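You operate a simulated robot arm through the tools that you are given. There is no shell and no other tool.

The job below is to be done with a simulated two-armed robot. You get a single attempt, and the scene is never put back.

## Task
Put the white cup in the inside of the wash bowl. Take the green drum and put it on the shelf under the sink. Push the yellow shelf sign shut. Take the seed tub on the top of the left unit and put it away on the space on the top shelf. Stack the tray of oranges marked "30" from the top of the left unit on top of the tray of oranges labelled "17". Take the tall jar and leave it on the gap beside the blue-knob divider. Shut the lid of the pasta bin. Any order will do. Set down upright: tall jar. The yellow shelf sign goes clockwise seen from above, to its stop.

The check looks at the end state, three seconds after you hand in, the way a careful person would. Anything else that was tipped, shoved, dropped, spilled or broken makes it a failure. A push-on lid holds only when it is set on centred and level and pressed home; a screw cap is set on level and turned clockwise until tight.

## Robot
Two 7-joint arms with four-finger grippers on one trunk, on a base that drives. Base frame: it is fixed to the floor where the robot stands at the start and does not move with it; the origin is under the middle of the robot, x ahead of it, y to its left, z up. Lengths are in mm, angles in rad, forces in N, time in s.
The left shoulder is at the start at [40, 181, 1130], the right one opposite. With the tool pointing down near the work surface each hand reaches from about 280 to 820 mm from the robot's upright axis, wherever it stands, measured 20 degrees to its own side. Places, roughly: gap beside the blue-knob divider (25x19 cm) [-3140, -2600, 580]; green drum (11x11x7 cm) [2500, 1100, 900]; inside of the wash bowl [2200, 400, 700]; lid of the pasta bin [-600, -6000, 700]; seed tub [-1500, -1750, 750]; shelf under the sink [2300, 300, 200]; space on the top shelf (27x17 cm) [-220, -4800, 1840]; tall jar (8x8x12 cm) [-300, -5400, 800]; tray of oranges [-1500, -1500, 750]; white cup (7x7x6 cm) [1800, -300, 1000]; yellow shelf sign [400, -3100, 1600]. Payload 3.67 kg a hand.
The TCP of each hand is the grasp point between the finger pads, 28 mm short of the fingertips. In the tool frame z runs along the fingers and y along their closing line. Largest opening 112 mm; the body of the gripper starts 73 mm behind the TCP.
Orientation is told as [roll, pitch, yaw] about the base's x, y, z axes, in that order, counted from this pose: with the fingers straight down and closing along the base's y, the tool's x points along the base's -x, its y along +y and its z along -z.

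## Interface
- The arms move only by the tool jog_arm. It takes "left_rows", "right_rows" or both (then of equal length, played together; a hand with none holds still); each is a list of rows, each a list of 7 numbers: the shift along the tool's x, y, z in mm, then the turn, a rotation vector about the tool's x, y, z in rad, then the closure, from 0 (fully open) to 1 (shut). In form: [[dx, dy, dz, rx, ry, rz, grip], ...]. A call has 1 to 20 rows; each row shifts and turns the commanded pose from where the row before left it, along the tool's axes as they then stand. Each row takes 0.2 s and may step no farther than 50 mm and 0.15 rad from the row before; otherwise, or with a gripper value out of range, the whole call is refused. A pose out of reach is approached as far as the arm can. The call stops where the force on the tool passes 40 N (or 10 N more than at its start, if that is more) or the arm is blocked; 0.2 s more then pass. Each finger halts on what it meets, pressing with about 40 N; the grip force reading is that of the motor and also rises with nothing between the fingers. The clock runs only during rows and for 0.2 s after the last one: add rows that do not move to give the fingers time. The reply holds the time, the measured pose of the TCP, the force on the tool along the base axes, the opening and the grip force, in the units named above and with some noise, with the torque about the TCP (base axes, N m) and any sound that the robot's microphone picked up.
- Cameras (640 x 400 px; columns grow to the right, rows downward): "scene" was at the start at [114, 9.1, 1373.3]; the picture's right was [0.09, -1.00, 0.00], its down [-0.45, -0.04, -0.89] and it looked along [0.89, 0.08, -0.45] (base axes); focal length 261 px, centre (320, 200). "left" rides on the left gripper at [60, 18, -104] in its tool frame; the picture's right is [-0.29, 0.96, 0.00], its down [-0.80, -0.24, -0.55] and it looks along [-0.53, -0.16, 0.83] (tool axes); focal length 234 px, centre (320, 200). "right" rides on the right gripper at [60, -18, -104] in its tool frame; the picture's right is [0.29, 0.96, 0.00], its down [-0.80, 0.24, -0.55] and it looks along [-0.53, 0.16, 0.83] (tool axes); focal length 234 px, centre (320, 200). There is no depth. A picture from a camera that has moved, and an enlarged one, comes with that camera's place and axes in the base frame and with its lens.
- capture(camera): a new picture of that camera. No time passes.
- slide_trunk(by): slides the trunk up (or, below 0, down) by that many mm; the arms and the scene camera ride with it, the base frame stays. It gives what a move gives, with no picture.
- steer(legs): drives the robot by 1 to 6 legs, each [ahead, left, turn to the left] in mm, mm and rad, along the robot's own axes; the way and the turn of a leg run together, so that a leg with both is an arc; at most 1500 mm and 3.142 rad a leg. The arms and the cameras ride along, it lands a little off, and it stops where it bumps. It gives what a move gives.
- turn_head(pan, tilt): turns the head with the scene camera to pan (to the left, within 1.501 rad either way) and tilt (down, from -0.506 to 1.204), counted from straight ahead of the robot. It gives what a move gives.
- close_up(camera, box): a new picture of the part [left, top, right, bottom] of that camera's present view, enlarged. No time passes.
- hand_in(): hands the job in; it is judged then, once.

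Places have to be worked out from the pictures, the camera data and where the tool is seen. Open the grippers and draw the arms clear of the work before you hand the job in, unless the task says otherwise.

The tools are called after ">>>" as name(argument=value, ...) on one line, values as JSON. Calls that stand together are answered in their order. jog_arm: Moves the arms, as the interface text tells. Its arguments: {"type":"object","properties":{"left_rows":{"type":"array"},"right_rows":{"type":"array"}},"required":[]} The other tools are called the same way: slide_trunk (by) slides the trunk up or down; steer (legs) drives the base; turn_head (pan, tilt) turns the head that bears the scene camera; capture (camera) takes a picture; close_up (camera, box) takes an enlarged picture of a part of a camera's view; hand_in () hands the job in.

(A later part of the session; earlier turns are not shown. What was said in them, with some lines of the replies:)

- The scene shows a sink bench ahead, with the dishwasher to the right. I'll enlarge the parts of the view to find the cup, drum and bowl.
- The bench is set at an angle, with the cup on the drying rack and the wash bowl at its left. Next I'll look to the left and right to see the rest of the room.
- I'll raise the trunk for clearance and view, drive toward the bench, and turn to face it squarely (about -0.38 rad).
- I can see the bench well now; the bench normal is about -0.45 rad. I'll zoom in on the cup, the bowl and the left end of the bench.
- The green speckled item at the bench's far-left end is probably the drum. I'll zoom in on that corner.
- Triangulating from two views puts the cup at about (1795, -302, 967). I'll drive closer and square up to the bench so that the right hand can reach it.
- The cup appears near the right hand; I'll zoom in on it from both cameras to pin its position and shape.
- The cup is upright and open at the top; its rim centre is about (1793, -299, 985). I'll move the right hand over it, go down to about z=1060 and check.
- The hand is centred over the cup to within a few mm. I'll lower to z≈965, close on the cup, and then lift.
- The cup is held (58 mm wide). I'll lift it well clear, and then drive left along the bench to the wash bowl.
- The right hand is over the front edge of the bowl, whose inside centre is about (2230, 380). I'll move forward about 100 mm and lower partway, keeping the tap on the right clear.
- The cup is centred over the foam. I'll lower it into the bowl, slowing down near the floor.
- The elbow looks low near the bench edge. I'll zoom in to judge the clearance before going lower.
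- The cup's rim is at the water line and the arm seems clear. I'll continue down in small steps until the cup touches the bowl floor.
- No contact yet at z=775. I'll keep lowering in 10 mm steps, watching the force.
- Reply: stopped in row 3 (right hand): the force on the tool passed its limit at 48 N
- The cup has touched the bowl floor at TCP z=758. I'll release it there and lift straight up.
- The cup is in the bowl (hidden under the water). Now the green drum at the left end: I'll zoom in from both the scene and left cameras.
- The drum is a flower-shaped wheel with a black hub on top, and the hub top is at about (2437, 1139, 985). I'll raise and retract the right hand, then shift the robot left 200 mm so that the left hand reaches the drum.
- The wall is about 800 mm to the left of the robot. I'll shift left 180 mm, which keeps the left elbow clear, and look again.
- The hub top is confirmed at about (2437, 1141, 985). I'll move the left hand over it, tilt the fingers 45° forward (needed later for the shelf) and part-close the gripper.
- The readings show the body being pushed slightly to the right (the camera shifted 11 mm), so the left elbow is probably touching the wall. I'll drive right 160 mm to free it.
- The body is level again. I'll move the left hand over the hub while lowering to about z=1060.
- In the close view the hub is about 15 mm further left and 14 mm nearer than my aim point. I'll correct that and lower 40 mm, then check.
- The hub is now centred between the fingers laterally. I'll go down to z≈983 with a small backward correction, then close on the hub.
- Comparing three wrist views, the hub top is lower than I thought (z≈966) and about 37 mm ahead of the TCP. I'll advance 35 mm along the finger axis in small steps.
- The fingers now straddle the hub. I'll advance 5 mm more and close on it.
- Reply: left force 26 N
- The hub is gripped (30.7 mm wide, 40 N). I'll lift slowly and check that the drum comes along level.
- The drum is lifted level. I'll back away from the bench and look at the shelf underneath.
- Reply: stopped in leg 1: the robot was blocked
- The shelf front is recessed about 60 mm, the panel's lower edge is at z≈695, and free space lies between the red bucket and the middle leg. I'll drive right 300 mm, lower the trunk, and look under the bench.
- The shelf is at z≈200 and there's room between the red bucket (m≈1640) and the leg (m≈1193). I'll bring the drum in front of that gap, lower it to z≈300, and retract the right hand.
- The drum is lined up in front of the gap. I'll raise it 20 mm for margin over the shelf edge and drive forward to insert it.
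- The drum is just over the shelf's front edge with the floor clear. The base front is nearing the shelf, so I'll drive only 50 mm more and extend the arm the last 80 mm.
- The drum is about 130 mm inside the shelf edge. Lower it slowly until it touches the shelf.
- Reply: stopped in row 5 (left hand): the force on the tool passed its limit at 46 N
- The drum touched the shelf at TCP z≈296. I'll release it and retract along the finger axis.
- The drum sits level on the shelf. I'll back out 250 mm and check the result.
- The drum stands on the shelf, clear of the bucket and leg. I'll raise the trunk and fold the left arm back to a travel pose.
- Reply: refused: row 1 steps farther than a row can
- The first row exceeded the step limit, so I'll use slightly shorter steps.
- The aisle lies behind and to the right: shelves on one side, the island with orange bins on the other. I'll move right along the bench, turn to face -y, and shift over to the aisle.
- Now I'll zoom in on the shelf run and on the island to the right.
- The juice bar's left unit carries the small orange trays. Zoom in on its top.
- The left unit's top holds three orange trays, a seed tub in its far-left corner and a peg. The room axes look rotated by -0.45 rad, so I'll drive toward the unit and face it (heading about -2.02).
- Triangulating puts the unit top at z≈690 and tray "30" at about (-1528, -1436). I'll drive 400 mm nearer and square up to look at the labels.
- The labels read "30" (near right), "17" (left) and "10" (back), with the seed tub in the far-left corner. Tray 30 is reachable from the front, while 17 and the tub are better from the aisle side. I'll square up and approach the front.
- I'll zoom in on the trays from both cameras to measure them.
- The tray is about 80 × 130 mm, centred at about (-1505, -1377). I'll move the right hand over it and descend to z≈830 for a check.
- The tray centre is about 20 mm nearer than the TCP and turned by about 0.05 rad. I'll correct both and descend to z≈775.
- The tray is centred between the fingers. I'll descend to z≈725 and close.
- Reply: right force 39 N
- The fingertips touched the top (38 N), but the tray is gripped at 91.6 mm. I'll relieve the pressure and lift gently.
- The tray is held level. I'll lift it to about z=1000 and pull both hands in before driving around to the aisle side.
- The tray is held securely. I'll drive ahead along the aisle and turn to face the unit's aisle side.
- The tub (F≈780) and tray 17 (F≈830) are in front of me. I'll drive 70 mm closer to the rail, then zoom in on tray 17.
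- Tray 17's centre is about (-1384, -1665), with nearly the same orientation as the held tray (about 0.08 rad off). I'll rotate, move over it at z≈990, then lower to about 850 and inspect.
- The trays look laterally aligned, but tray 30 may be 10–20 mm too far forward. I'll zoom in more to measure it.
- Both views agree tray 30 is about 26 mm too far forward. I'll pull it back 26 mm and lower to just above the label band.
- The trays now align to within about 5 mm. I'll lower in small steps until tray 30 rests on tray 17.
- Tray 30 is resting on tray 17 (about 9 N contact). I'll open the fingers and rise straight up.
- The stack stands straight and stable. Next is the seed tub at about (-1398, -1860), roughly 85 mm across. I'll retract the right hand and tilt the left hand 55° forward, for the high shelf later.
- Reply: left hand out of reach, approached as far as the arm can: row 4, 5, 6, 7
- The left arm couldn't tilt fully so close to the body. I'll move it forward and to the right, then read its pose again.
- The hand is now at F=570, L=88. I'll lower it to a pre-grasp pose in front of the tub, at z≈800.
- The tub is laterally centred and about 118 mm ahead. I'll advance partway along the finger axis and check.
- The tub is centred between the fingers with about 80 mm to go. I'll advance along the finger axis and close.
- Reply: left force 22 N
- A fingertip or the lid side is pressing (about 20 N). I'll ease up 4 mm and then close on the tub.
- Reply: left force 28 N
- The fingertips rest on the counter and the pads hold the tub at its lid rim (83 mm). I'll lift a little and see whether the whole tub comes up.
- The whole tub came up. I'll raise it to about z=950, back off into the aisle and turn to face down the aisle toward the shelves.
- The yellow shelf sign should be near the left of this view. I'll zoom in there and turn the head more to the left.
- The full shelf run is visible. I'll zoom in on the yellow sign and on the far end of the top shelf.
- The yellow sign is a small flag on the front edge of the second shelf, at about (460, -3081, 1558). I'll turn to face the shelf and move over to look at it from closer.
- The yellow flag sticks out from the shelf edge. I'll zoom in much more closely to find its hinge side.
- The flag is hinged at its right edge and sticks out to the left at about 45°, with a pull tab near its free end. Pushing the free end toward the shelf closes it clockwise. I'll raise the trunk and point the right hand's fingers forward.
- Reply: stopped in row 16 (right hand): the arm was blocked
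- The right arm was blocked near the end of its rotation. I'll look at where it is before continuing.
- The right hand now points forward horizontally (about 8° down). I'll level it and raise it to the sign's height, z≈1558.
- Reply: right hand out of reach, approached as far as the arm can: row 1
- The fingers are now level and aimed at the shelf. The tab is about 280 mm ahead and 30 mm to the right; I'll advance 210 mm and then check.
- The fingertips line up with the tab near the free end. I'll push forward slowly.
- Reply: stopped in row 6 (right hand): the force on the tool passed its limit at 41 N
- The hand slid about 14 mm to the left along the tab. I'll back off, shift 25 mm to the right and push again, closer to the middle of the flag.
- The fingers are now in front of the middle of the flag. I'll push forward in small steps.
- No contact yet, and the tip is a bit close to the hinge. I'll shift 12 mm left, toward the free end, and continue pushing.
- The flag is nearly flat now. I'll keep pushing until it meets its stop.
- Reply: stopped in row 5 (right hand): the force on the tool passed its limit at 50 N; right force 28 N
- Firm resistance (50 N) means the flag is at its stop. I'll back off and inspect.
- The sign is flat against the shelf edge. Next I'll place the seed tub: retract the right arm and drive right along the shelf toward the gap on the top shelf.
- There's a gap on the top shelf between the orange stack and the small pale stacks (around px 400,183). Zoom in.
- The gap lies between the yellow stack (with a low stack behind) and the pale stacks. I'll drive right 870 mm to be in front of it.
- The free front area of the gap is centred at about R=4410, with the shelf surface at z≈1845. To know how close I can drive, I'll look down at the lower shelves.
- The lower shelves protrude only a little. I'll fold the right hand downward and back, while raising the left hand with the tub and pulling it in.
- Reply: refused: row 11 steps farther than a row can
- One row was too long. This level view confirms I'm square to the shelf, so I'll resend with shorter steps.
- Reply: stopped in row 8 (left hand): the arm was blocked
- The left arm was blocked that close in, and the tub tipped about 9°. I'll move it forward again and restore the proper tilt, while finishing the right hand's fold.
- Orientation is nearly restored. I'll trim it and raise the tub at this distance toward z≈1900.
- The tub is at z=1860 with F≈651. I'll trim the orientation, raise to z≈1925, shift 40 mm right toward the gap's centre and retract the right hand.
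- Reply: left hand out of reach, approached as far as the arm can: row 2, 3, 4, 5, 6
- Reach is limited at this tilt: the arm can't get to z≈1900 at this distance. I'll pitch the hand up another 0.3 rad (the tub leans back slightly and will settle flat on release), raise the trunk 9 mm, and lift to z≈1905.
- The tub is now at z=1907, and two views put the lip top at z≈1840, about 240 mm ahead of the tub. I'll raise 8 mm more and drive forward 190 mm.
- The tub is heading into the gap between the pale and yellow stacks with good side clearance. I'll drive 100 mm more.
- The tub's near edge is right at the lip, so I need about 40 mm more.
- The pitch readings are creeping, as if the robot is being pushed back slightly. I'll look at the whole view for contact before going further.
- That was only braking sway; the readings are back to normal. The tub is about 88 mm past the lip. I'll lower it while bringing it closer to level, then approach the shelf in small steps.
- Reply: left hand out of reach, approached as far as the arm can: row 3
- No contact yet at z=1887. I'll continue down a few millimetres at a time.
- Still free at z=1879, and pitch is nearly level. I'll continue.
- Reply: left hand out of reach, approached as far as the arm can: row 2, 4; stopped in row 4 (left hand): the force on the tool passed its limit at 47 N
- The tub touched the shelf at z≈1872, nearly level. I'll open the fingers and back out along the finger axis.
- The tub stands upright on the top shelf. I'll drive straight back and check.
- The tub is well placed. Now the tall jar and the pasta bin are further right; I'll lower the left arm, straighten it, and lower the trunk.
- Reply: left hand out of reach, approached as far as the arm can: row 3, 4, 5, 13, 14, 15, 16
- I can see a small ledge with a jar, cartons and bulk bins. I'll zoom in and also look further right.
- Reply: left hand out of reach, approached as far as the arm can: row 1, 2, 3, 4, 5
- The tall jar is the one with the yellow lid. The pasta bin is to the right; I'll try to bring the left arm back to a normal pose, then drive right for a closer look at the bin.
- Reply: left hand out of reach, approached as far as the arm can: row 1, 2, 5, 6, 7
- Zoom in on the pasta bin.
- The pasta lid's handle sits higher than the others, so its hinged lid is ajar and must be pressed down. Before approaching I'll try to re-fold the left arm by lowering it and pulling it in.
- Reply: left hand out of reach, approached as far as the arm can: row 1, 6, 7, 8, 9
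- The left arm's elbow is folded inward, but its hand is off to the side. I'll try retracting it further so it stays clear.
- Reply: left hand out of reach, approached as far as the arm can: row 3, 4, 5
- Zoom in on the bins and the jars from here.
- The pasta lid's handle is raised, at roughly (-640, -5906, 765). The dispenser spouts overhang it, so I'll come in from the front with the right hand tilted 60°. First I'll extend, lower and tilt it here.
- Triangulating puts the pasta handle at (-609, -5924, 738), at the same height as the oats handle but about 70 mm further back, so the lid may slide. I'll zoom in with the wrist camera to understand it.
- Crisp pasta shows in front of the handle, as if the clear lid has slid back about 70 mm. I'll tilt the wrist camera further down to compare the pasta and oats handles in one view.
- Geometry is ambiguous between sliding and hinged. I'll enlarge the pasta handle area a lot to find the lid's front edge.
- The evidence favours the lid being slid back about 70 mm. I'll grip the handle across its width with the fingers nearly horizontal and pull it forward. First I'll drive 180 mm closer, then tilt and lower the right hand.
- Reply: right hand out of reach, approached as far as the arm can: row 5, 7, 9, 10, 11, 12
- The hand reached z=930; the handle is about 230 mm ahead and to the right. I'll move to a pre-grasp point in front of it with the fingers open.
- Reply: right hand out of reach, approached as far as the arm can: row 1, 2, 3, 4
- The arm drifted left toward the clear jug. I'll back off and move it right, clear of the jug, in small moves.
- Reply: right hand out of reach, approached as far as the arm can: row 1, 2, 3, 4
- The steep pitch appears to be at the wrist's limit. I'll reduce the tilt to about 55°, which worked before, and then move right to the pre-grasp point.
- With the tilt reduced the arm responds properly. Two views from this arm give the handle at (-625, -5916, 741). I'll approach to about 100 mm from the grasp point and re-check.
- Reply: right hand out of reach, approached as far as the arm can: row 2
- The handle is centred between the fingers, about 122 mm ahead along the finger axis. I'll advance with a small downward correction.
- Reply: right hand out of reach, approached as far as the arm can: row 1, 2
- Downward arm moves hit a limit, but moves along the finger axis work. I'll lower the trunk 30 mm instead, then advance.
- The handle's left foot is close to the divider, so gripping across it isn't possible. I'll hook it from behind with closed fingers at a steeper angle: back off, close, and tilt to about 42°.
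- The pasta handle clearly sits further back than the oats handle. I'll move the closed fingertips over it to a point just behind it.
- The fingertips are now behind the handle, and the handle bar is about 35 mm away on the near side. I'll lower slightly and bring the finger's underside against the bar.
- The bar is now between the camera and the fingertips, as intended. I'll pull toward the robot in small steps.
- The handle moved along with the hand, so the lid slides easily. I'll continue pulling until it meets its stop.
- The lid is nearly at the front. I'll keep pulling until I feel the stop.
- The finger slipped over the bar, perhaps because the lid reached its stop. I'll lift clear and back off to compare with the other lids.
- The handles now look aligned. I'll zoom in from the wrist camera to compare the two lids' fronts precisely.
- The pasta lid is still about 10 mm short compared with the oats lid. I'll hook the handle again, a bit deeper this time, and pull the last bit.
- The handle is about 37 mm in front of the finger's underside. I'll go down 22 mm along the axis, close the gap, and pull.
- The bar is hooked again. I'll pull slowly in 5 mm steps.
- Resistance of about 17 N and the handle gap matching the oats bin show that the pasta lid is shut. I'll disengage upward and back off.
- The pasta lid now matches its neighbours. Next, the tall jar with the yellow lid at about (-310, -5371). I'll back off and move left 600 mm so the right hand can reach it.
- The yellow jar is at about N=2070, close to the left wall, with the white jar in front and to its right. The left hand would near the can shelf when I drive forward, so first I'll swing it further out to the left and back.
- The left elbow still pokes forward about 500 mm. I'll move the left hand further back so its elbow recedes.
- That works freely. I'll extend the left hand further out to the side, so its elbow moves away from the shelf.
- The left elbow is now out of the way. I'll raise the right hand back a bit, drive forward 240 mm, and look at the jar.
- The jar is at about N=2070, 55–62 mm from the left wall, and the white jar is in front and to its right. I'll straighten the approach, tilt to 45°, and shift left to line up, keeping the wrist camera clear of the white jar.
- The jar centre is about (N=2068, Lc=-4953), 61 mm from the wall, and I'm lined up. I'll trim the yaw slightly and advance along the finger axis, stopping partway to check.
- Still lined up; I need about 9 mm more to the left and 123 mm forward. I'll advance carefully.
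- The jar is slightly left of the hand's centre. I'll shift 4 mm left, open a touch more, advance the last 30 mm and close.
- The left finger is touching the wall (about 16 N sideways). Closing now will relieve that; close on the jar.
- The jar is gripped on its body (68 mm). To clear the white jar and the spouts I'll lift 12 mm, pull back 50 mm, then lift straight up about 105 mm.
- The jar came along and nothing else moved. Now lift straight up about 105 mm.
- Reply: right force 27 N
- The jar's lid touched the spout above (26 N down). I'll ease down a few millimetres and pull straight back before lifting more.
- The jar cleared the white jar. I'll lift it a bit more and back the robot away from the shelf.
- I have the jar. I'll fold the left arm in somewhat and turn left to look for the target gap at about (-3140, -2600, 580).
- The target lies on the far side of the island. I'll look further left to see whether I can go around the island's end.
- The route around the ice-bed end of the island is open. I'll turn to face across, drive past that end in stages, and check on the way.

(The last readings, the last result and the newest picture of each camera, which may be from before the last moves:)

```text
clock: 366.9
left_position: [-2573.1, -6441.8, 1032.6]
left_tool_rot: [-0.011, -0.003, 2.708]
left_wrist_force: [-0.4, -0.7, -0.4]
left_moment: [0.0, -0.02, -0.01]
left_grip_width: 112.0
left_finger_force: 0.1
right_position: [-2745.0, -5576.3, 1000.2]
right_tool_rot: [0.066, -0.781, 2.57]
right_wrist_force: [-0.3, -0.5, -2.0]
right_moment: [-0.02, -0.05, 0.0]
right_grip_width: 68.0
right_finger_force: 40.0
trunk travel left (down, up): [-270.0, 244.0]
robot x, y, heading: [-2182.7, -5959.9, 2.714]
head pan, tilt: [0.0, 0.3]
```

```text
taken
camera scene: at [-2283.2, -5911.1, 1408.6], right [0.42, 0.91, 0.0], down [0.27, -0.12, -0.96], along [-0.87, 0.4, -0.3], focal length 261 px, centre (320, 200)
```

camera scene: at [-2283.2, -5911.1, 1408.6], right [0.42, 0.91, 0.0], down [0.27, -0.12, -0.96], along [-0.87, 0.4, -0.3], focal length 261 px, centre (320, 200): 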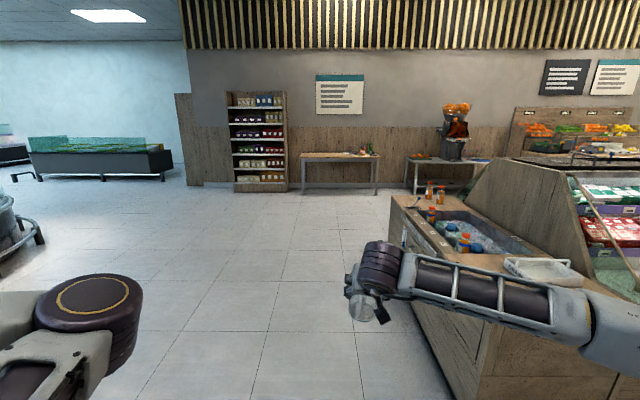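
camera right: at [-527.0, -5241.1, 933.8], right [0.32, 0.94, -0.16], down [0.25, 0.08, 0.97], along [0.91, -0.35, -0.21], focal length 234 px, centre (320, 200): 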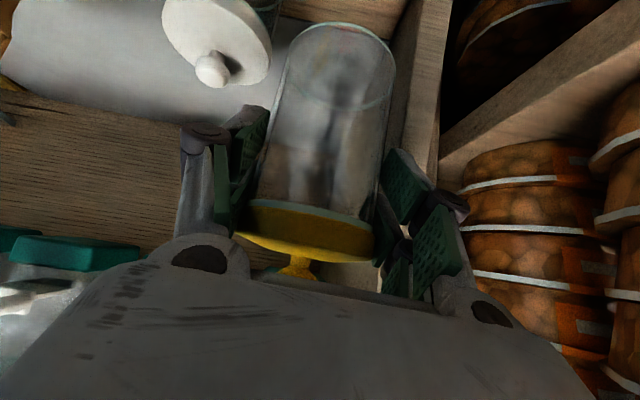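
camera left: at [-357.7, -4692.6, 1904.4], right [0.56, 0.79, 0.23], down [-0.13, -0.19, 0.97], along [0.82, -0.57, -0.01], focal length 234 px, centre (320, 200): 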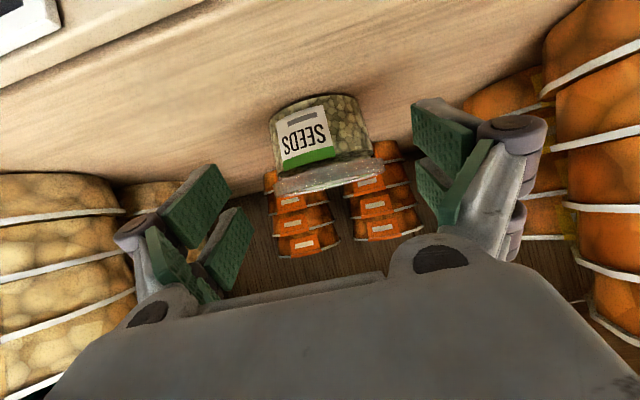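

The way ahead is clear. I'll drive forward past the ice bed into the far aisle.

>>> steer(legs=[[1500, 0, -0.015], [1500, 0, 0], [350, 0, 0]])

>>> turn_head(pan=-1.3, tilt=0.3)

>>> capture(camera="scene")

```text
clock: 383.6
left_position: [-5598.9, -5038.0, 1033.3]
left_tool_rot: [-0.011, -0.002, 2.713]
left_wrist_force: [-0.5, 0.6, -0.4]
left_moment: [0.0, -0.02, -0.03]
left_grip_width: 112.2
left_finger_force: 0.1
right_position: [-5773.9, -4173.0, 1000.0]
right_tool_rot: [0.067, -0.781, 2.574]
right_wrist_force: [-1.0, 0.0, -2.7]
right_moment: [-0.05, -0.03, 0.0]
right_grip_width: 68.2
right_finger_force: 40.3
trunk travel left (down, up): [-270.0, 244.0]
robot x, y, heading: [-5206.5, -4558.1, 2.712]
head pan, tilt: [0.0, 0.3]
```

```text
clock: 385.1
left_position: [-5598.1, -5038.7, 1032.8]
left_tool_rot: [-0.01, -0.001, 2.71]
left_wrist_force: [0.9, 0.2, 0.4]
left_moment: [0.01, -0.02, -0.02]
left_grip_width: 112.0
left_finger_force: 0.0
right_position: [-5774.3, -4173.2, 1000.8]
right_tool_rot: [0.065, -0.78, 2.571]
right_wrist_force: [-0.3, 0.4, -2.9]
right_moment: [-0.03, -0.05, 0.02]
right_grip_width: 68.0
right_finger_force: 40.0
trunk travel left (down, up): [-270.0, 244.0]
robot x, y, heading: [-5212.8, -4555.6, 2.71]
head pan, tilt: [-1.3, 0.3]
```

```text
taken
camera scene: at [-5211.2, -4453.7, 1408.6], right [0.99, -0.15, 0.0], down [-0.05, -0.29, -0.96], along [0.15, 0.94, -0.3], focal length 261 px, centre (320, 200)
```

scene: 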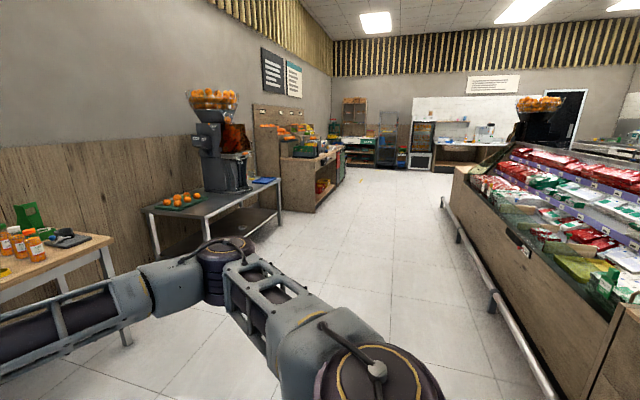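

I'm in the far aisle with the island's other case on the right. I'll turn around to face the island and move along it toward the target.

>>> steer(legs=[[0, 0, 3.13], [-150, 1300, 0]])

>>> turn_head(pan=0.5, tilt=0.4)

>>> capture(camera="scene")

```text
clock: 399.9
left_position: [-4386.5, -2844.4, 1032.5]
left_tool_rot: [-0.01, -0.002, -0.45]
left_wrist_force: [-0.2, -0.5, -0.6]
left_moment: [-0.01, 0.0, 0.02]
left_grip_width: 112.0
left_finger_force: 0.0
right_position: [-4228.1, -3713.2, 1001.3]
right_tool_rot: [0.068, -0.779, -0.589]
right_wrist_force: [0.0, 0.1, -2.5]
right_moment: [-0.01, 0.07, 0.0]
right_grip_width: 68.4
right_finger_force: 40.0
trunk travel left (down, up): [-270.0, 244.0]
robot x, y, heading: [-4785.7, -3319.9, -0.449]
head pan, tilt: [-1.3, 0.3]
```

```text
clock: 401.7
left_position: [-4387.3, -2845.4, 1033.0]
left_tool_rot: [-0.011, -0.003, -0.45]
left_wrist_force: [-0.5, -0.5, -0.4]
left_moment: [0.02, 0.0, -0.02]
left_grip_width: 111.9
left_finger_force: 0.1
right_position: [-4229.8, -3714.3, 999.9]
right_tool_rot: [0.068, -0.781, -0.589]
right_wrist_force: [0.1, -0.1, -2.5]
right_moment: [0.0, 0.05, 0.01]
right_grip_width: 68.7
right_finger_force: 40.3
trunk travel left (down, up): [-270.0, 244.0]
robot x, y, heading: [-4783.8, -3320.1, -0.446]
head pan, tilt: [0.499, 0.4]
```

```text
taken
camera scene: at [-4672.2, -3324.2, 1399.3], right [0.05, -1.0, 0.0], down [-0.39, -0.02, -0.92], along [0.92, 0.05, -0.39], focal length 261 px, centre (320, 200)
```

scene: 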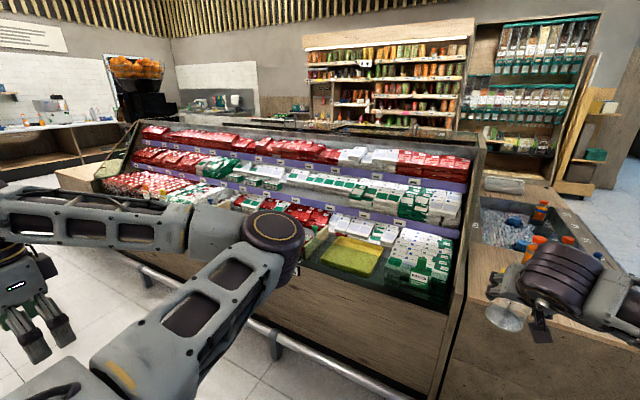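

The case deck continues to the left; the target should be near the other end. I'll move left 1400 mm and look.

>>> steer(legs=[[0, 1400, 0]])

>>> turn_head(pan=-0.1, tilt=0.5)

>>> capture(camera="scene")

>>> close_up(camera="scene", box=[160, 120, 480, 320])

```text
clock: 408.9
left_position: [-3770.0, -1605.4, 1033.3]
left_tool_rot: [-0.01, -0.002, -0.465]
left_wrist_force: [0.2, 0.3, 0.4]
left_moment: [0.0, 0.02, 0.02]
left_grip_width: 112.2
left_finger_force: 0.0
right_position: [-3625.5, -2475.3, 1000.4]
right_tool_rot: [0.065, -0.78, -0.603]
right_wrist_force: [-0.5, -0.7, -1.9]
right_moment: [0.05, 0.06, 0.01]
right_grip_width: 68.2
right_finger_force: 39.8
trunk travel left (down, up): [-270.0, 244.0]
robot x, y, heading: [-4176.4, -2072.4, -0.46]
head pan, tilt: [0.499, 0.4]
```

```text
clock: 409.9
left_position: [-3770.2, -1604.9, 1033.1]
left_tool_rot: [-0.011, -0.003, -0.465]
left_wrist_force: [-0.3, 0.4, 0.3]
left_moment: [0.02, 0.01, 0.05]
left_grip_width: 112.2
left_finger_force: 0.0
right_position: [-3625.2, -2476.2, 999.4]
right_tool_rot: [0.066, -0.78, -0.605]
right_wrist_force: [-0.5, -0.4, -3.1]
right_moment: [0.05, 0.05, 0.01]
right_grip_width: 68.2
right_finger_force: 39.9
trunk travel left (down, up): [-270.0, 244.0]
robot x, y, heading: [-4175.9, -2078.8, -0.46]
head pan, tilt: [-0.099, 0.499]
```

```text
taken
camera scene: at [-4077.8, -2131.1, 1390.2], right [-0.53, -0.85, 0.0], down [-0.41, 0.26, -0.88], along [0.74, -0.47, -0.48], focal length 261 px, centre (320, 200)
```

scene: 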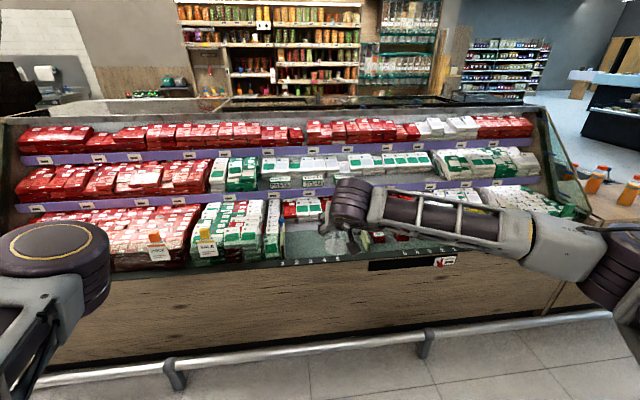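

```text
2.00 times, centred on (320, 220) of scene
camera zoom: at [-4077.8, -2131.1, 1390.2], right [-0.53, -0.85, 0.0], down [-0.41, 0.26, -0.88], along [0.74, -0.47, -0.48], focal length 522 px, centre (320, 160)
```

zoom: 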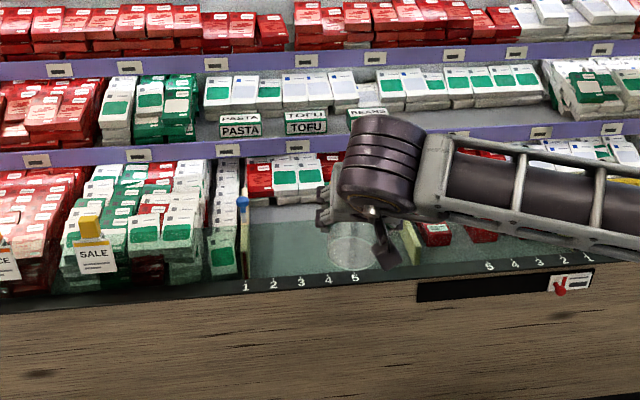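

The gap is visible: on the deck right of the blue-knob divider, by marks 1–5. Its centre is about (-3155, -2624). First I'll check how upright the held jar is.

>>> close_up(camera="scene", box=[300, 170, 420, 270])

>>> capture(camera="right")

```text
4.00 times, centred on (360, 220) of scene
camera zoom: at [-4077.8, -2131.1, 1390.2], right [-0.53, -0.85, 0.0], down [-0.41, 0.26, -0.88], along [0.74, -0.47, -0.48], focal length 1043 px, centre (160, 120)
```

zoom: 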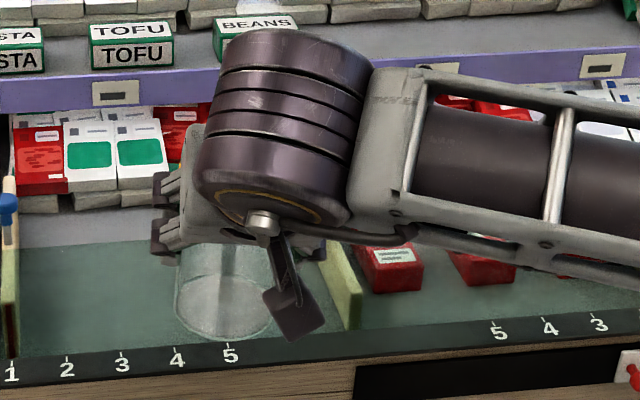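

```text
taken
camera right: at [-3732.9, -2431.2, 1031.9], right [0.34, 0.93, -0.16], down [0.25, 0.07, 0.96], along [0.91, -0.37, -0.21], focal length 234 px, centre (320, 200)
```

right: 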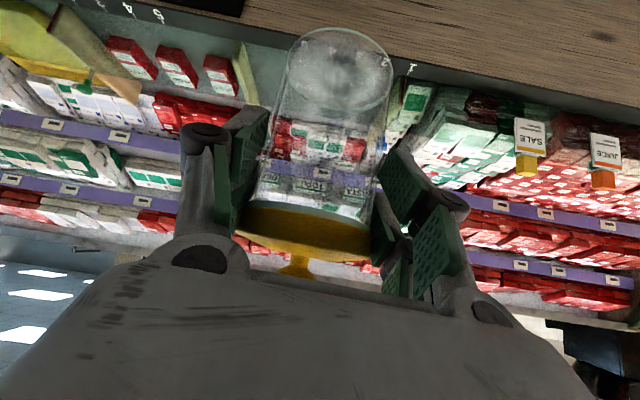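

The jar still hangs upright. I'll drive forward 380 mm and bring the jar above the gap.

>>> steer(legs=[[380, 0, 0.015]])

>>> turn_head(pan=-0.1, tilt=0.7)

>>> capture(camera="scene")

>>> close_up(camera="scene", box=[180, 130, 420, 290])

```text
clock: 412.3
left_position: [-3435.5, -1766.0, 1033.3]
left_tool_rot: [-0.01, -0.002, -0.45]
left_wrist_force: [0.6, 0.0, -0.5]
left_moment: [-0.02, 0.0, -0.01]
left_grip_width: 112.0
left_finger_force: 0.1
right_position: [-3277.8, -2637.3, 1000.4]
right_tool_rot: [0.066, -0.779, -0.589]
right_wrist_force: [0.4, -0.4, -3.0]
right_moment: [0.03, 0.08, 0.03]
right_grip_width: 68.2
right_finger_force: 40.0
trunk travel left (down, up): [-270.0, 244.0]
robot x, y, heading: [-3833.7, -2242.4, -0.447]
head pan, tilt: [-0.099, 0.499]
```

```text
clock: 413.1
left_position: [-3434.7, -1765.6, 1032.7]
left_tool_rot: [-0.01, -0.002, -0.451]
left_wrist_force: [-0.4, 0.2, -0.6]
left_moment: [-0.04, -0.02, 0.0]
left_grip_width: 111.9
left_finger_force: 0.0
right_position: [-3279.5, -2635.9, 999.3]
right_tool_rot: [0.067, -0.78, -0.591]
right_wrist_force: [1.5, 0.2, -2.8]
right_moment: [0.05, 0.05, 0.01]
right_grip_width: 68.3
right_finger_force: 39.5
trunk travel left (down, up): [-270.0, 244.0]
robot x, y, heading: [-3833.0, -2240.7, -0.447]
head pan, tilt: [-0.099, 0.7]
```

```text
taken
camera scene: at [-3741.8, -2293.9, 1372.5], right [-0.52, -0.85, 0.0], down [-0.55, 0.34, -0.77], along [0.65, -0.4, -0.64], focal length 261 px, centre (320, 200)
```

scene: 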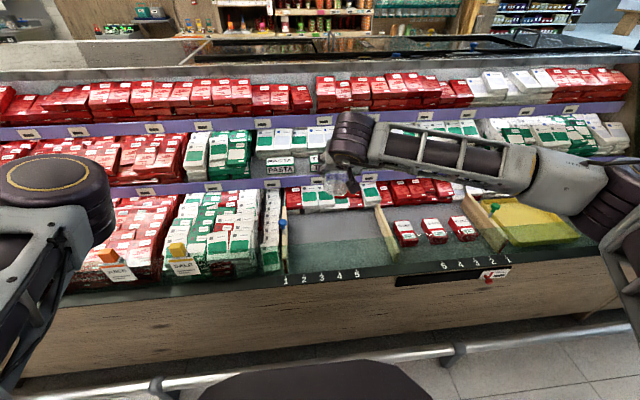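

```text
2.50 times, centred on (300, 210) of scene
camera zoom: at [-3741.8, -2293.9, 1372.5], right [-0.52, -0.85, 0.0], down [-0.55, 0.34, -0.77], along [0.65, -0.4, -0.64], focal length 652 px, centre (370, 175)
```

zoom: 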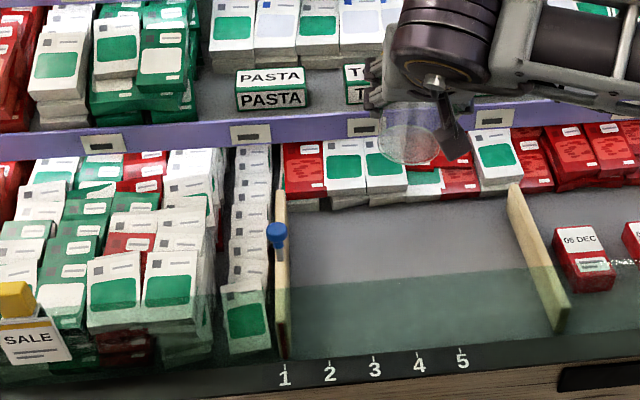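

There may be a low front glass along the deck. I'll zoom in closely to find its top edge.

>>> close_up(camera="scene", box=[260, 190, 400, 290])

>>> close_up(camera="scene", box=[440, 190, 640, 330])

>>> turn_head(pan=0.5, tilt=0.7)

>>> capture(camera="scene")

```text
4.00 times, centred on (330, 240) of scene
camera zoom: at [-3741.8, -2293.9, 1372.5], right [-0.52, -0.85, 0.0], down [-0.55, 0.34, -0.77], along [0.65, -0.4, -0.64], focal length 1043 px, centre (280, 40)
```

zoom: 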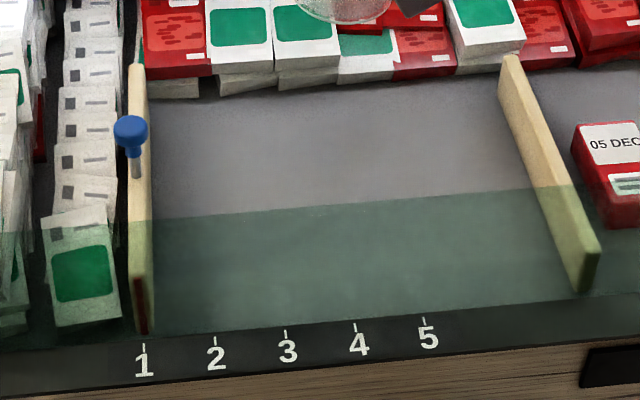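

```text
2.86 times, centred on (540, 260) of scene
camera zoom: at [-3741.8, -2293.9, 1372.5], right [-0.52, -0.85, 0.0], down [-0.55, 0.34, -0.77], along [0.65, -0.4, -0.64], focal length 745 px, centre (-309, 29)
```

zoom: 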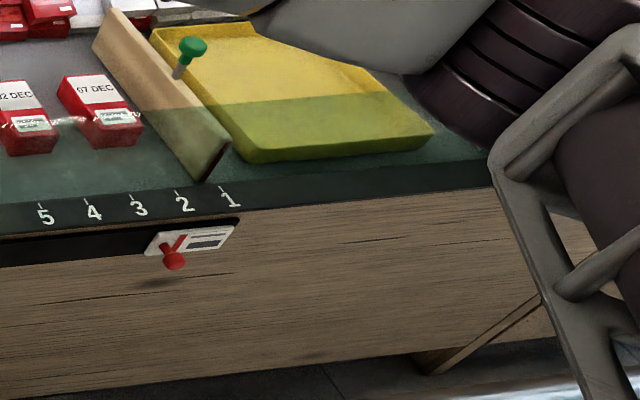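

```text
clock: 414.1
left_position: [-3435.3, -1766.5, 1032.2]
left_tool_rot: [-0.011, -0.003, -0.449]
left_wrist_force: [1.0, -0.9, 0.1]
left_moment: [0.01, 0.01, 0.01]
left_grip_width: 111.9
left_finger_force: 0.0
right_position: [-3278.4, -2635.3, 1000.7]
right_tool_rot: [0.066, -0.779, -0.589]
right_wrist_force: [0.1, -0.7, -3.0]
right_moment: [-0.01, 0.04, 0.02]
right_grip_width: 68.4
right_finger_force: 40.3
trunk travel left (down, up): [-270.0, 244.0]
robot x, y, heading: [-3839.2, -2242.2, -0.447]
head pan, tilt: [0.499, 0.7]
```

```text
taken
camera scene: at [-3729.4, -2245.4, 1372.5], right [0.05, -1.0, 0.0], down [-0.64, -0.03, -0.76], along [0.76, 0.04, -0.64], focal length 261 px, centre (320, 200)
```

scene: 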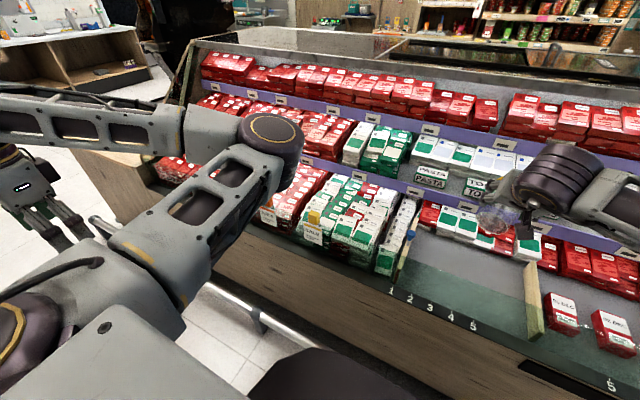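

A low glass front stands at M≈-1832 with its top at z≈723. I'll carry the jar over it to about M=-1672 (well inside the gap) while it's high, and only then lower it.

>>> jog_arm(right_rows=[[-25.4, 20.4, 26.6, 0, 0, 0, 1], [-25.4, 20.4, 26.6, 0, 0, 0, 1], [-25.4, 20.4, 26.6, 0, 0, 0, 1], [-25.4, 20.4, 26.6, 0, 0, 0, 1], [0, 0, 0, 0, 0, 0, 1]])

>>> turn_head(pan=-0.1, tilt=0.7)

>>> close_up(camera="scene", box=[200, 120, 440, 290])

>>> capture(camera="right")

```text
clock: 415.2
left_position: [-3437.4, -1767.0, 1033.6]
left_tool_rot: [-0.008, -0.003, -0.451]
left_wrist_force: [-0.9, 0.3, -0.1]
left_moment: [-0.01, 0.01, 0.04]
left_grip_width: 112.1
left_finger_force: 0.0
right_position: [-3111.4, -2641.5, 999.4]
right_tool_rot: [0.069, -0.781, -0.593]
right_wrist_force: [-0.7, 0.4, -2.5]
right_moment: [0.05, 0.03, -0.02]
right_grip_width: 68.1
right_finger_force: 39.6
trunk travel left (down, up): [-270.0, 244.0]
robot x, y, heading: [-3839.5, -2242.5, -0.45]
head pan, tilt: [0.499, 0.7]
```

```text
clock: 416.2
left_position: [-3436.1, -1766.9, 1032.9]
left_tool_rot: [-0.011, -0.001, -0.451]
left_wrist_force: [-0.5, 0.5, 0.1]
left_moment: [-0.01, -0.01, -0.01]
left_grip_width: 112.1
left_finger_force: 0.0
right_position: [-3111.5, -2642.4, 1000.0]
right_tool_rot: [0.067, -0.78, -0.593]
right_wrist_force: [0.4, -0.7, -3.6]
right_moment: [0.01, 0.03, -0.03]
right_grip_width: 68.4
right_finger_force: 40.0
trunk travel left (down, up): [-270.0, 244.0]
robot x, y, heading: [-3833.7, -2241.6, -0.453]
head pan, tilt: [-0.099, 0.7]
```

```text
2.35 times, centred on (320, 205) of scene
camera zoom: at [-3741.8, -2293.9, 1372.5], right [-0.52, -0.85, 0.0], down [-0.55, 0.34, -0.76], along [0.65, -0.4, -0.64], focal length 614 px, centre (320, 188)
```

zoom: 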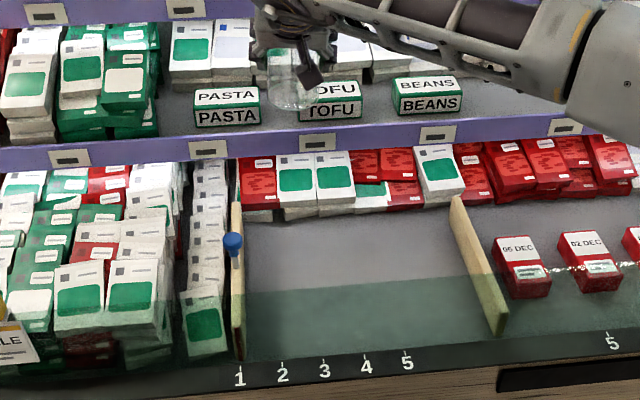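

```text
taken
camera right: at [-3219.6, -2597.8, 1031.3], right [0.33, 0.93, -0.16], down [0.25, 0.07, 0.96], along [0.91, -0.35, -0.21], focal length 234 px, centre (320, 200)
```

right: 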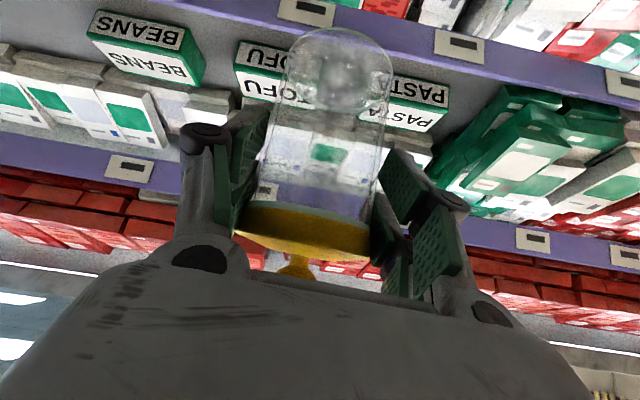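

The jar is above the gap, inside the glass and about 55 mm clear of the upper shelf edge. I'll lower the trunk 180 mm.

>>> slide_trunk(by=-180)

>>> capture(camera="right")

>>> close_up(camera="scene", box=[200, 100, 440, 270])

```text
clock: 418.2
left_position: [-3436.2, -1767.6, 853.3]
left_tool_rot: [-0.01, -0.001, -0.449]
left_wrist_force: [0.2, 0.6, 0.3]
left_moment: [-0.01, -0.01, -0.03]
left_grip_width: 111.7
left_finger_force: 0.1
right_position: [-3112.5, -2640.7, 820.0]
right_tool_rot: [0.066, -0.78, -0.593]
right_wrist_force: [-0.5, -0.5, -3.5]
right_moment: [0.03, 0.08, 0.0]
right_grip_width: 68.4
right_finger_force: 40.3
trunk travel left (down, up): [-90.0, 424.0]
robot x, y, heading: [-3834.6, -2238.8, -0.456]
head pan, tilt: [-0.099, 0.7]
```

```text
taken
camera right: at [-3219.6, -2597.6, 850.9], right [0.33, 0.93, -0.16], down [0.25, 0.07, 0.96], along [0.91, -0.35, -0.21], focal length 234 px, centre (320, 200)
```

right: 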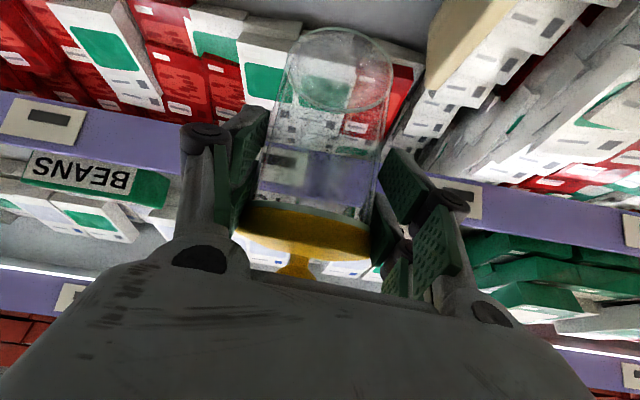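

```text
2.35 times, centred on (320, 185) of scene
camera zoom: at [-3741.9, -2293.8, 1191.7], right [-0.52, -0.85, 0.0], down [-0.55, 0.34, -0.76], along [0.65, -0.4, -0.64], focal length 614 px, centre (320, 235)
```

zoom: 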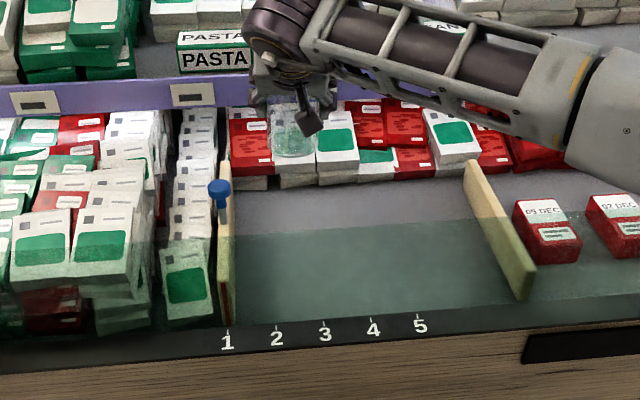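

Clearances look good. I'll lower the jar about 140 mm straight down.

>>> jog_arm(right_rows=[[24.6, -1.5, 24.6, 0, 0, 0, 1], [24.6, -1.5, 24.6, 0, 0, 0, 1], [24.6, -1.5, 24.6, 0, 0, 0, 1], [17.6, -1, 17.6, 0, 0, 0, 1], [0, 0, 0, 0, 0, 0, 1]])

>>> capture(camera="right")

>>> close_up(camera="scene", box=[240, 120, 400, 250])

```text
clock: 419.4
left_position: [-3435.4, -1766.5, 852.0]
left_tool_rot: [-0.01, -0.001, -0.449]
left_wrist_force: [0.3, 0.3, 0.2]
left_moment: [0.03, 0.01, 0.02]
left_grip_width: 112.1
left_finger_force: 0.1
right_position: [-3111.5, -2639.9, 688.4]
right_tool_rot: [0.067, -0.78, -0.591]
right_wrist_force: [-0.8, 0.3, -3.6]
right_moment: [0.05, 0.04, -0.01]
right_grip_width: 67.8
right_finger_force: 39.8
trunk travel left (down, up): [-90.0, 424.0]
robot x, y, heading: [-3836.1, -2240.3, -0.448]
head pan, tilt: [-0.099, 0.7]
```

```text
taken
camera right: at [-3219.4, -2596.2, 720.9], right [0.32, 0.93, -0.16], down [0.25, 0.08, 0.96], along [0.91, -0.35, -0.21], focal length 234 px, centre (320, 200)
```

right: 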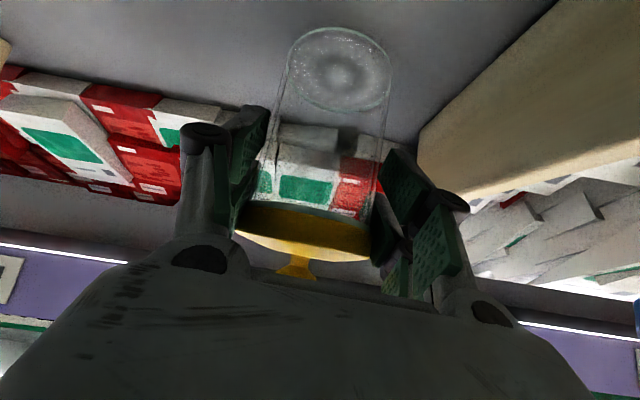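

```text
3.08 times, centred on (320, 185) of scene
camera zoom: at [-3741.9, -2293.8, 1191.7], right [-0.52, -0.85, 0.0], down [-0.55, 0.34, -0.76], along [0.65, -0.4, -0.64], focal length 803 px, centre (320, 246)
```

zoom: 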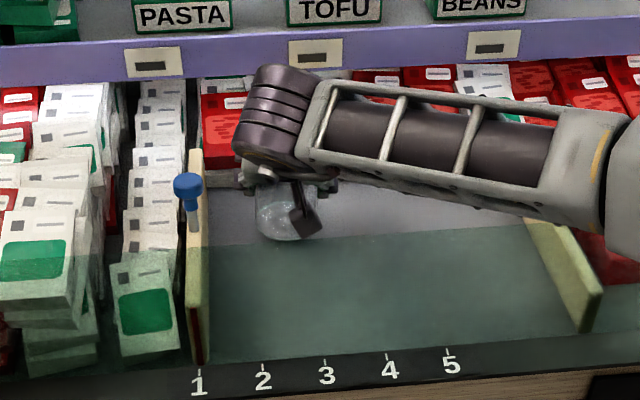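

The jar is just above the deck. I'll lower in small steps until it touches.

>>> jog_arm(right_rows=[[7, -0.4, 7, 0, 0, 0, 1], [3.5, -0.2, 3.5, 0, 0, 0, 1], [3.5, -0.2, 3.5, 0, 0, 0, 1], [2.8, -0.2, 2.8, 0, 0, 0, 1], [2.8, -0.2, 2.8, 0, 0, 0, 1], [0, 0, 0, 0, 0, 0, 1]])

```text
clock: 420.9
left_position: [-3438.1, -1765.1, 851.6]
left_tool_rot: [-0.01, -0.004, -0.451]
left_wrist_force: [-0.9, 0.2, 0.9]
left_moment: [0.0, -0.04, 0.02]
left_grip_width: 111.7
left_finger_force: 0.1
right_position: [-3111.9, -2638.9, 665.0]
right_tool_rot: [0.068, -0.787, -0.59]
right_wrist_force: [6.7, 2.9, 22.5]
right_moment: [-0.54, -0.4, 0.2]
right_grip_width: 68.8
right_finger_force: 39.9
trunk travel left (down, up): [-90.0, 424.0]
robot x, y, heading: [-3837.4, -2239.2, -0.45]
head pan, tilt: [-0.099, 0.7]
```

The jar has touched the deck (22 N). I'll ease up slightly, open the fingers wide, and lift straight up so the wrist camera clears the glass.

>>> jog_arm(right_rows=[[-1.2, 0, -1.2, 0, 0, 0, 1], [0, 0, 0, 0, 0, 0, 0.3], [0, 0, 0, 0, 0, 0, 0.15], [0, 0, 0, 0, 0, 0, 0.05], [0, 0, 0, 0, 0, 0, 0.05]])

>>> capture(camera="right")

>>> close_up(camera="scene", box=[240, 120, 400, 250])

```text
clock: 422.1
left_position: [-3435.8, -1766.4, 851.9]
left_tool_rot: [-0.01, -0.001, -0.449]
left_wrist_force: [0.5, 0.4, 0.5]
left_moment: [0.0, -0.02, -0.02]
left_grip_width: 112.0
left_finger_force: 0.1
right_position: [-3112.1, -2640.3, 664.1]
right_tool_rot: [0.066, -0.779, -0.591]
right_wrist_force: [0.4, -0.8, 0.7]
right_moment: [0.0, 0.0, 0.0]
right_grip_width: 106.5
right_finger_force: 0.1
trunk travel left (down, up): [-90.0, 424.0]
robot x, y, heading: [-3836.6, -2243.1, -0.452]
head pan, tilt: [-0.099, 0.7]
```

```text
taken
camera right: at [-3219.8, -2596.7, 695.0], right [0.33, 0.93, -0.16], down [0.25, 0.07, 0.96], along [0.91, -0.35, -0.21], focal length 234 px, centre (320, 200)
```

right: 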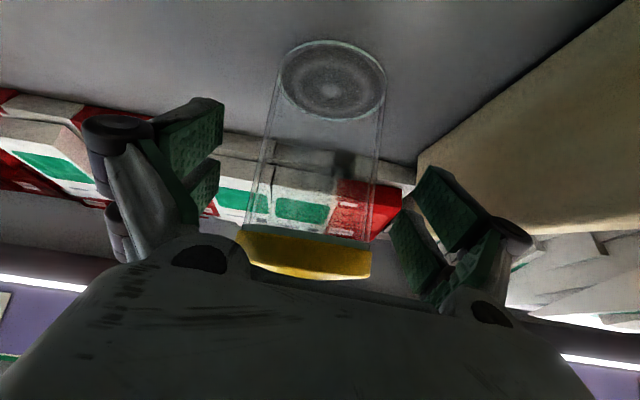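

```text
3.08 times, centred on (320, 185) of scene
camera zoom: at [-3742.0, -2293.7, 1191.7], right [-0.52, -0.85, 0.0], down [-0.55, 0.34, -0.76], along [0.65, -0.4, -0.64], focal length 803 px, centre (320, 246)
```

zoom: 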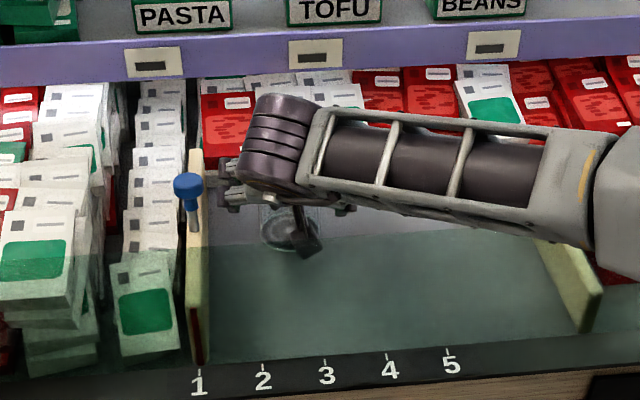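

The jar stands by itself on the deck. Now I'll lift the hand straight up.

>>> jog_arm(right_rows=[[-7, 0.4, -7, 0, 0, 0, 0.02], [-14, 0.8, -14, 0, 0, 0, 0.02], [-21, 1.2, -21, 0, 0, 0, 0.02], [-24.6, 1.5, -24.6, 0, 0, 0, 0.02], [-24.6, 1.5, -24.6, 0, 0, 0, 0.02], [-24.6, 1.5, -24.6, 0, 0, 0, 0.02], [0, 0, 0, 0, 0, 0, 0.02]])

>>> capture(camera="right")

>>> close_up(camera="scene", box=[240, 120, 400, 250])

```text
clock: 423.6
left_position: [-3434.7, -1766.9, 852.5]
left_tool_rot: [-0.01, -0.002, -0.45]
left_wrist_force: [-0.2, -0.3, 0.1]
left_moment: [0.01, -0.01, -0.02]
left_grip_width: 112.1
left_finger_force: 0.1
right_position: [-3112.2, -2641.9, 827.2]
right_tool_rot: [0.065, -0.779, -0.592]
right_wrist_force: [-0.3, -0.5, -0.7]
right_moment: [0.0, 0.03, 0.02]
right_grip_width: 109.7
right_finger_force: 0.1
trunk travel left (down, up): [-90.0, 424.0]
robot x, y, heading: [-3834.5, -2238.6, -0.446]
head pan, tilt: [-0.099, 0.7]
```

```text
taken
camera right: at [-3220.6, -2598.3, 859.5], right [0.33, 0.93, -0.16], down [0.25, 0.07, 0.96], along [0.91, -0.35, -0.21], focal length 234 px, centre (320, 200)
```

right: 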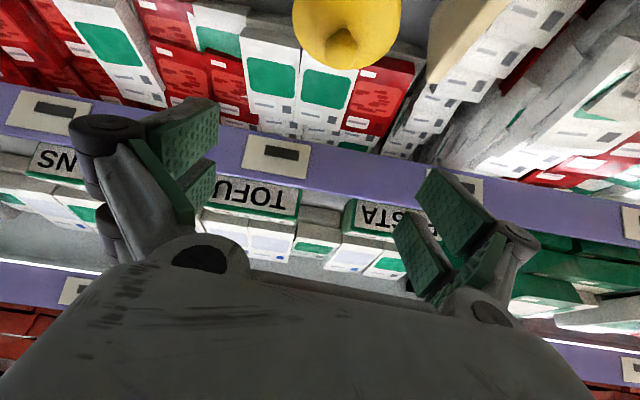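

```text
3.08 times, centred on (320, 185) of scene
camera zoom: at [-3741.8, -2293.9, 1191.6], right [-0.52, -0.85, 0.0], down [-0.55, 0.34, -0.76], along [0.65, -0.4, -0.64], focal length 803 px, centre (320, 246)
```

zoom: 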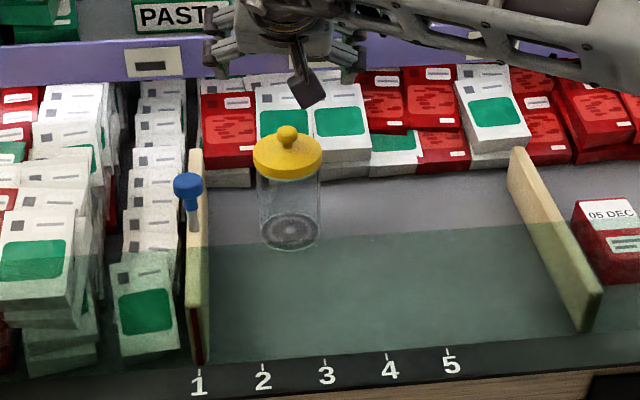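

The tall jar stands upright in the gap beside the blue-knob divider. I'll raise the hand, back away from the case, and take a last look.

>>> jog_arm(right_rows=[[-30, 0, -30, 0, 0, 0, 0], [-30, 0, -30, 0, 0, 0, 0], [-30, 0, -30, 0, 0, 0, 0], [0, 0, 0, 0, 0, 0, 0]])

>>> steer(legs=[[-500, 0, 0]])

>>> turn_head(pan=0.0, tilt=0.5)

>>> capture(camera="scene")

>>> close_up(camera="scene", box=[200, 120, 440, 270])

```text
clock: 424.6
left_position: [-3436.0, -1766.8, 851.7]
left_tool_rot: [-0.011, -0.003, -0.451]
left_wrist_force: [0.4, -0.2, 0.9]
left_moment: [0.03, 0.02, -0.01]
left_grip_width: 111.9
left_finger_force: 0.0
right_position: [-3113.6, -2648.4, 955.5]
right_tool_rot: [0.066, -0.777, -0.59]
right_wrist_force: [0.0, 0.0, 0.5]
right_moment: [-0.02, 0.01, -0.03]
right_grip_width: 112.0
right_finger_force: 0.0
trunk travel left (down, up): [-90.0, 424.0]
robot x, y, heading: [-3836.8, -2238.0, -0.452]
head pan, tilt: [-0.099, 0.7]
```

```text
clock: 427.7
left_position: [-3891.9, -1546.9, 851.4]
left_tool_rot: [-0.012, -0.004, -0.451]
left_wrist_force: [0.3, 0.7, 1.1]
left_moment: [-0.02, 0.01, -0.03]
left_grip_width: 111.8
left_finger_force: 0.1
right_position: [-3568.0, -2427.7, 954.4]
right_tool_rot: [0.065, -0.781, -0.59]
right_wrist_force: [-0.1, -0.8, 0.9]
right_moment: [0.01, 0.0, 0.0]
right_grip_width: 112.1
right_finger_force: 0.1
trunk travel left (down, up): [-90.0, 424.0]
robot x, y, heading: [-4290.9, -2021.8, -0.448]
head pan, tilt: [-0.099, 0.7]
```

```text
clock: 428.4
left_position: [-3889.8, -1546.6, 850.5]
left_tool_rot: [-0.011, -0.003, -0.45]
left_wrist_force: [0.2, -0.4, 0.7]
left_moment: [-0.02, 0.04, 0.0]
left_grip_width: 112.0
left_finger_force: 0.0
right_position: [-3567.3, -2427.7, 954.5]
right_tool_rot: [0.066, -0.781, -0.59]
right_wrist_force: [0.1, 0.3, 0.1]
right_moment: [-0.02, 0.01, -0.02]
right_grip_width: 111.8
right_finger_force: 0.1
trunk travel left (down, up): [-90.0, 424.0]
robot x, y, heading: [-4288.0, -2021.9, -0.45]
head pan, tilt: [0.0, 0.499]
```

```text
taken
camera scene: at [-4186.8, -2069.9, 1209.3], right [-0.43, -0.9, 0.0], down [-0.43, 0.21, -0.88], along [0.79, -0.38, -0.48], focal length 261 px, centre (320, 200)
```

scene: 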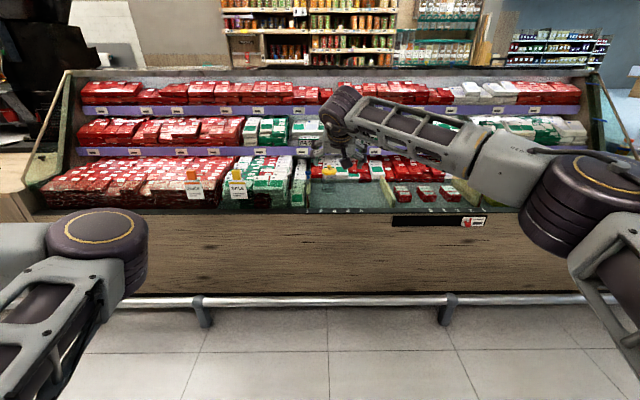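

```text
2.67 times, centred on (320, 195) of scene
camera zoom: at [-4186.8, -2069.9, 1209.3], right [-0.43, -0.9, 0.0], down [-0.43, 0.21, -0.88], along [0.79, -0.38, -0.48], focal length 696 px, centre (320, 213)
```

zoom: 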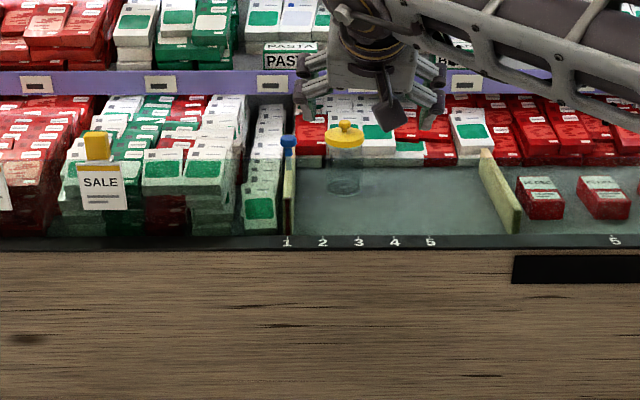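

All seven jobs are done: the jar stands upright in its gap, both grippers are open, and both arms are clear of everything. I'm handing in now.

>>> hand_in()

```text
The job is handed in.
```

I did all seven tasks and handed the job in. I haven't seen the result of the check.

- **White cup:** I set it down on the floor of the wash bowl. The water and foam hide it, so I couldn't see it after letting go.
- **Green drum:** It stands level on the shelf under the sink, clear of the red bucket and the middle leg.
- **Yellow shelf sign:** I pushed it clockwise until it met firm resistance, and it now lies flat against the shelf edge.
- **Seed tub:** It stands upright in the gap on the top shelf.
- **Tray "30":** It rests squarely on tray "17" on the left unit.
- **Pasta bin:** The lid slides rather than hinges. I pulled it forward to its stop, and its handle now lines up with the oats bin next to it.
- **Tall jar:** I took the jar with the yellow lid, the taller of the two on the ledge. It stands upright on the deck just right of the blue-knob divider.

I bumped into things twice:

- **Near the sink:** Early on, the robot was stopped once while reversing, and I didn't go back to look. I think the left elbow touched the wall.
- **At the dispensers:** While I was lifting the jar out, its lid pressed briefly against the spout above. The spout looked unchanged afterwards.

I saw nothing else moved or knocked over. Both grippers are open and the arms are clear of the work.
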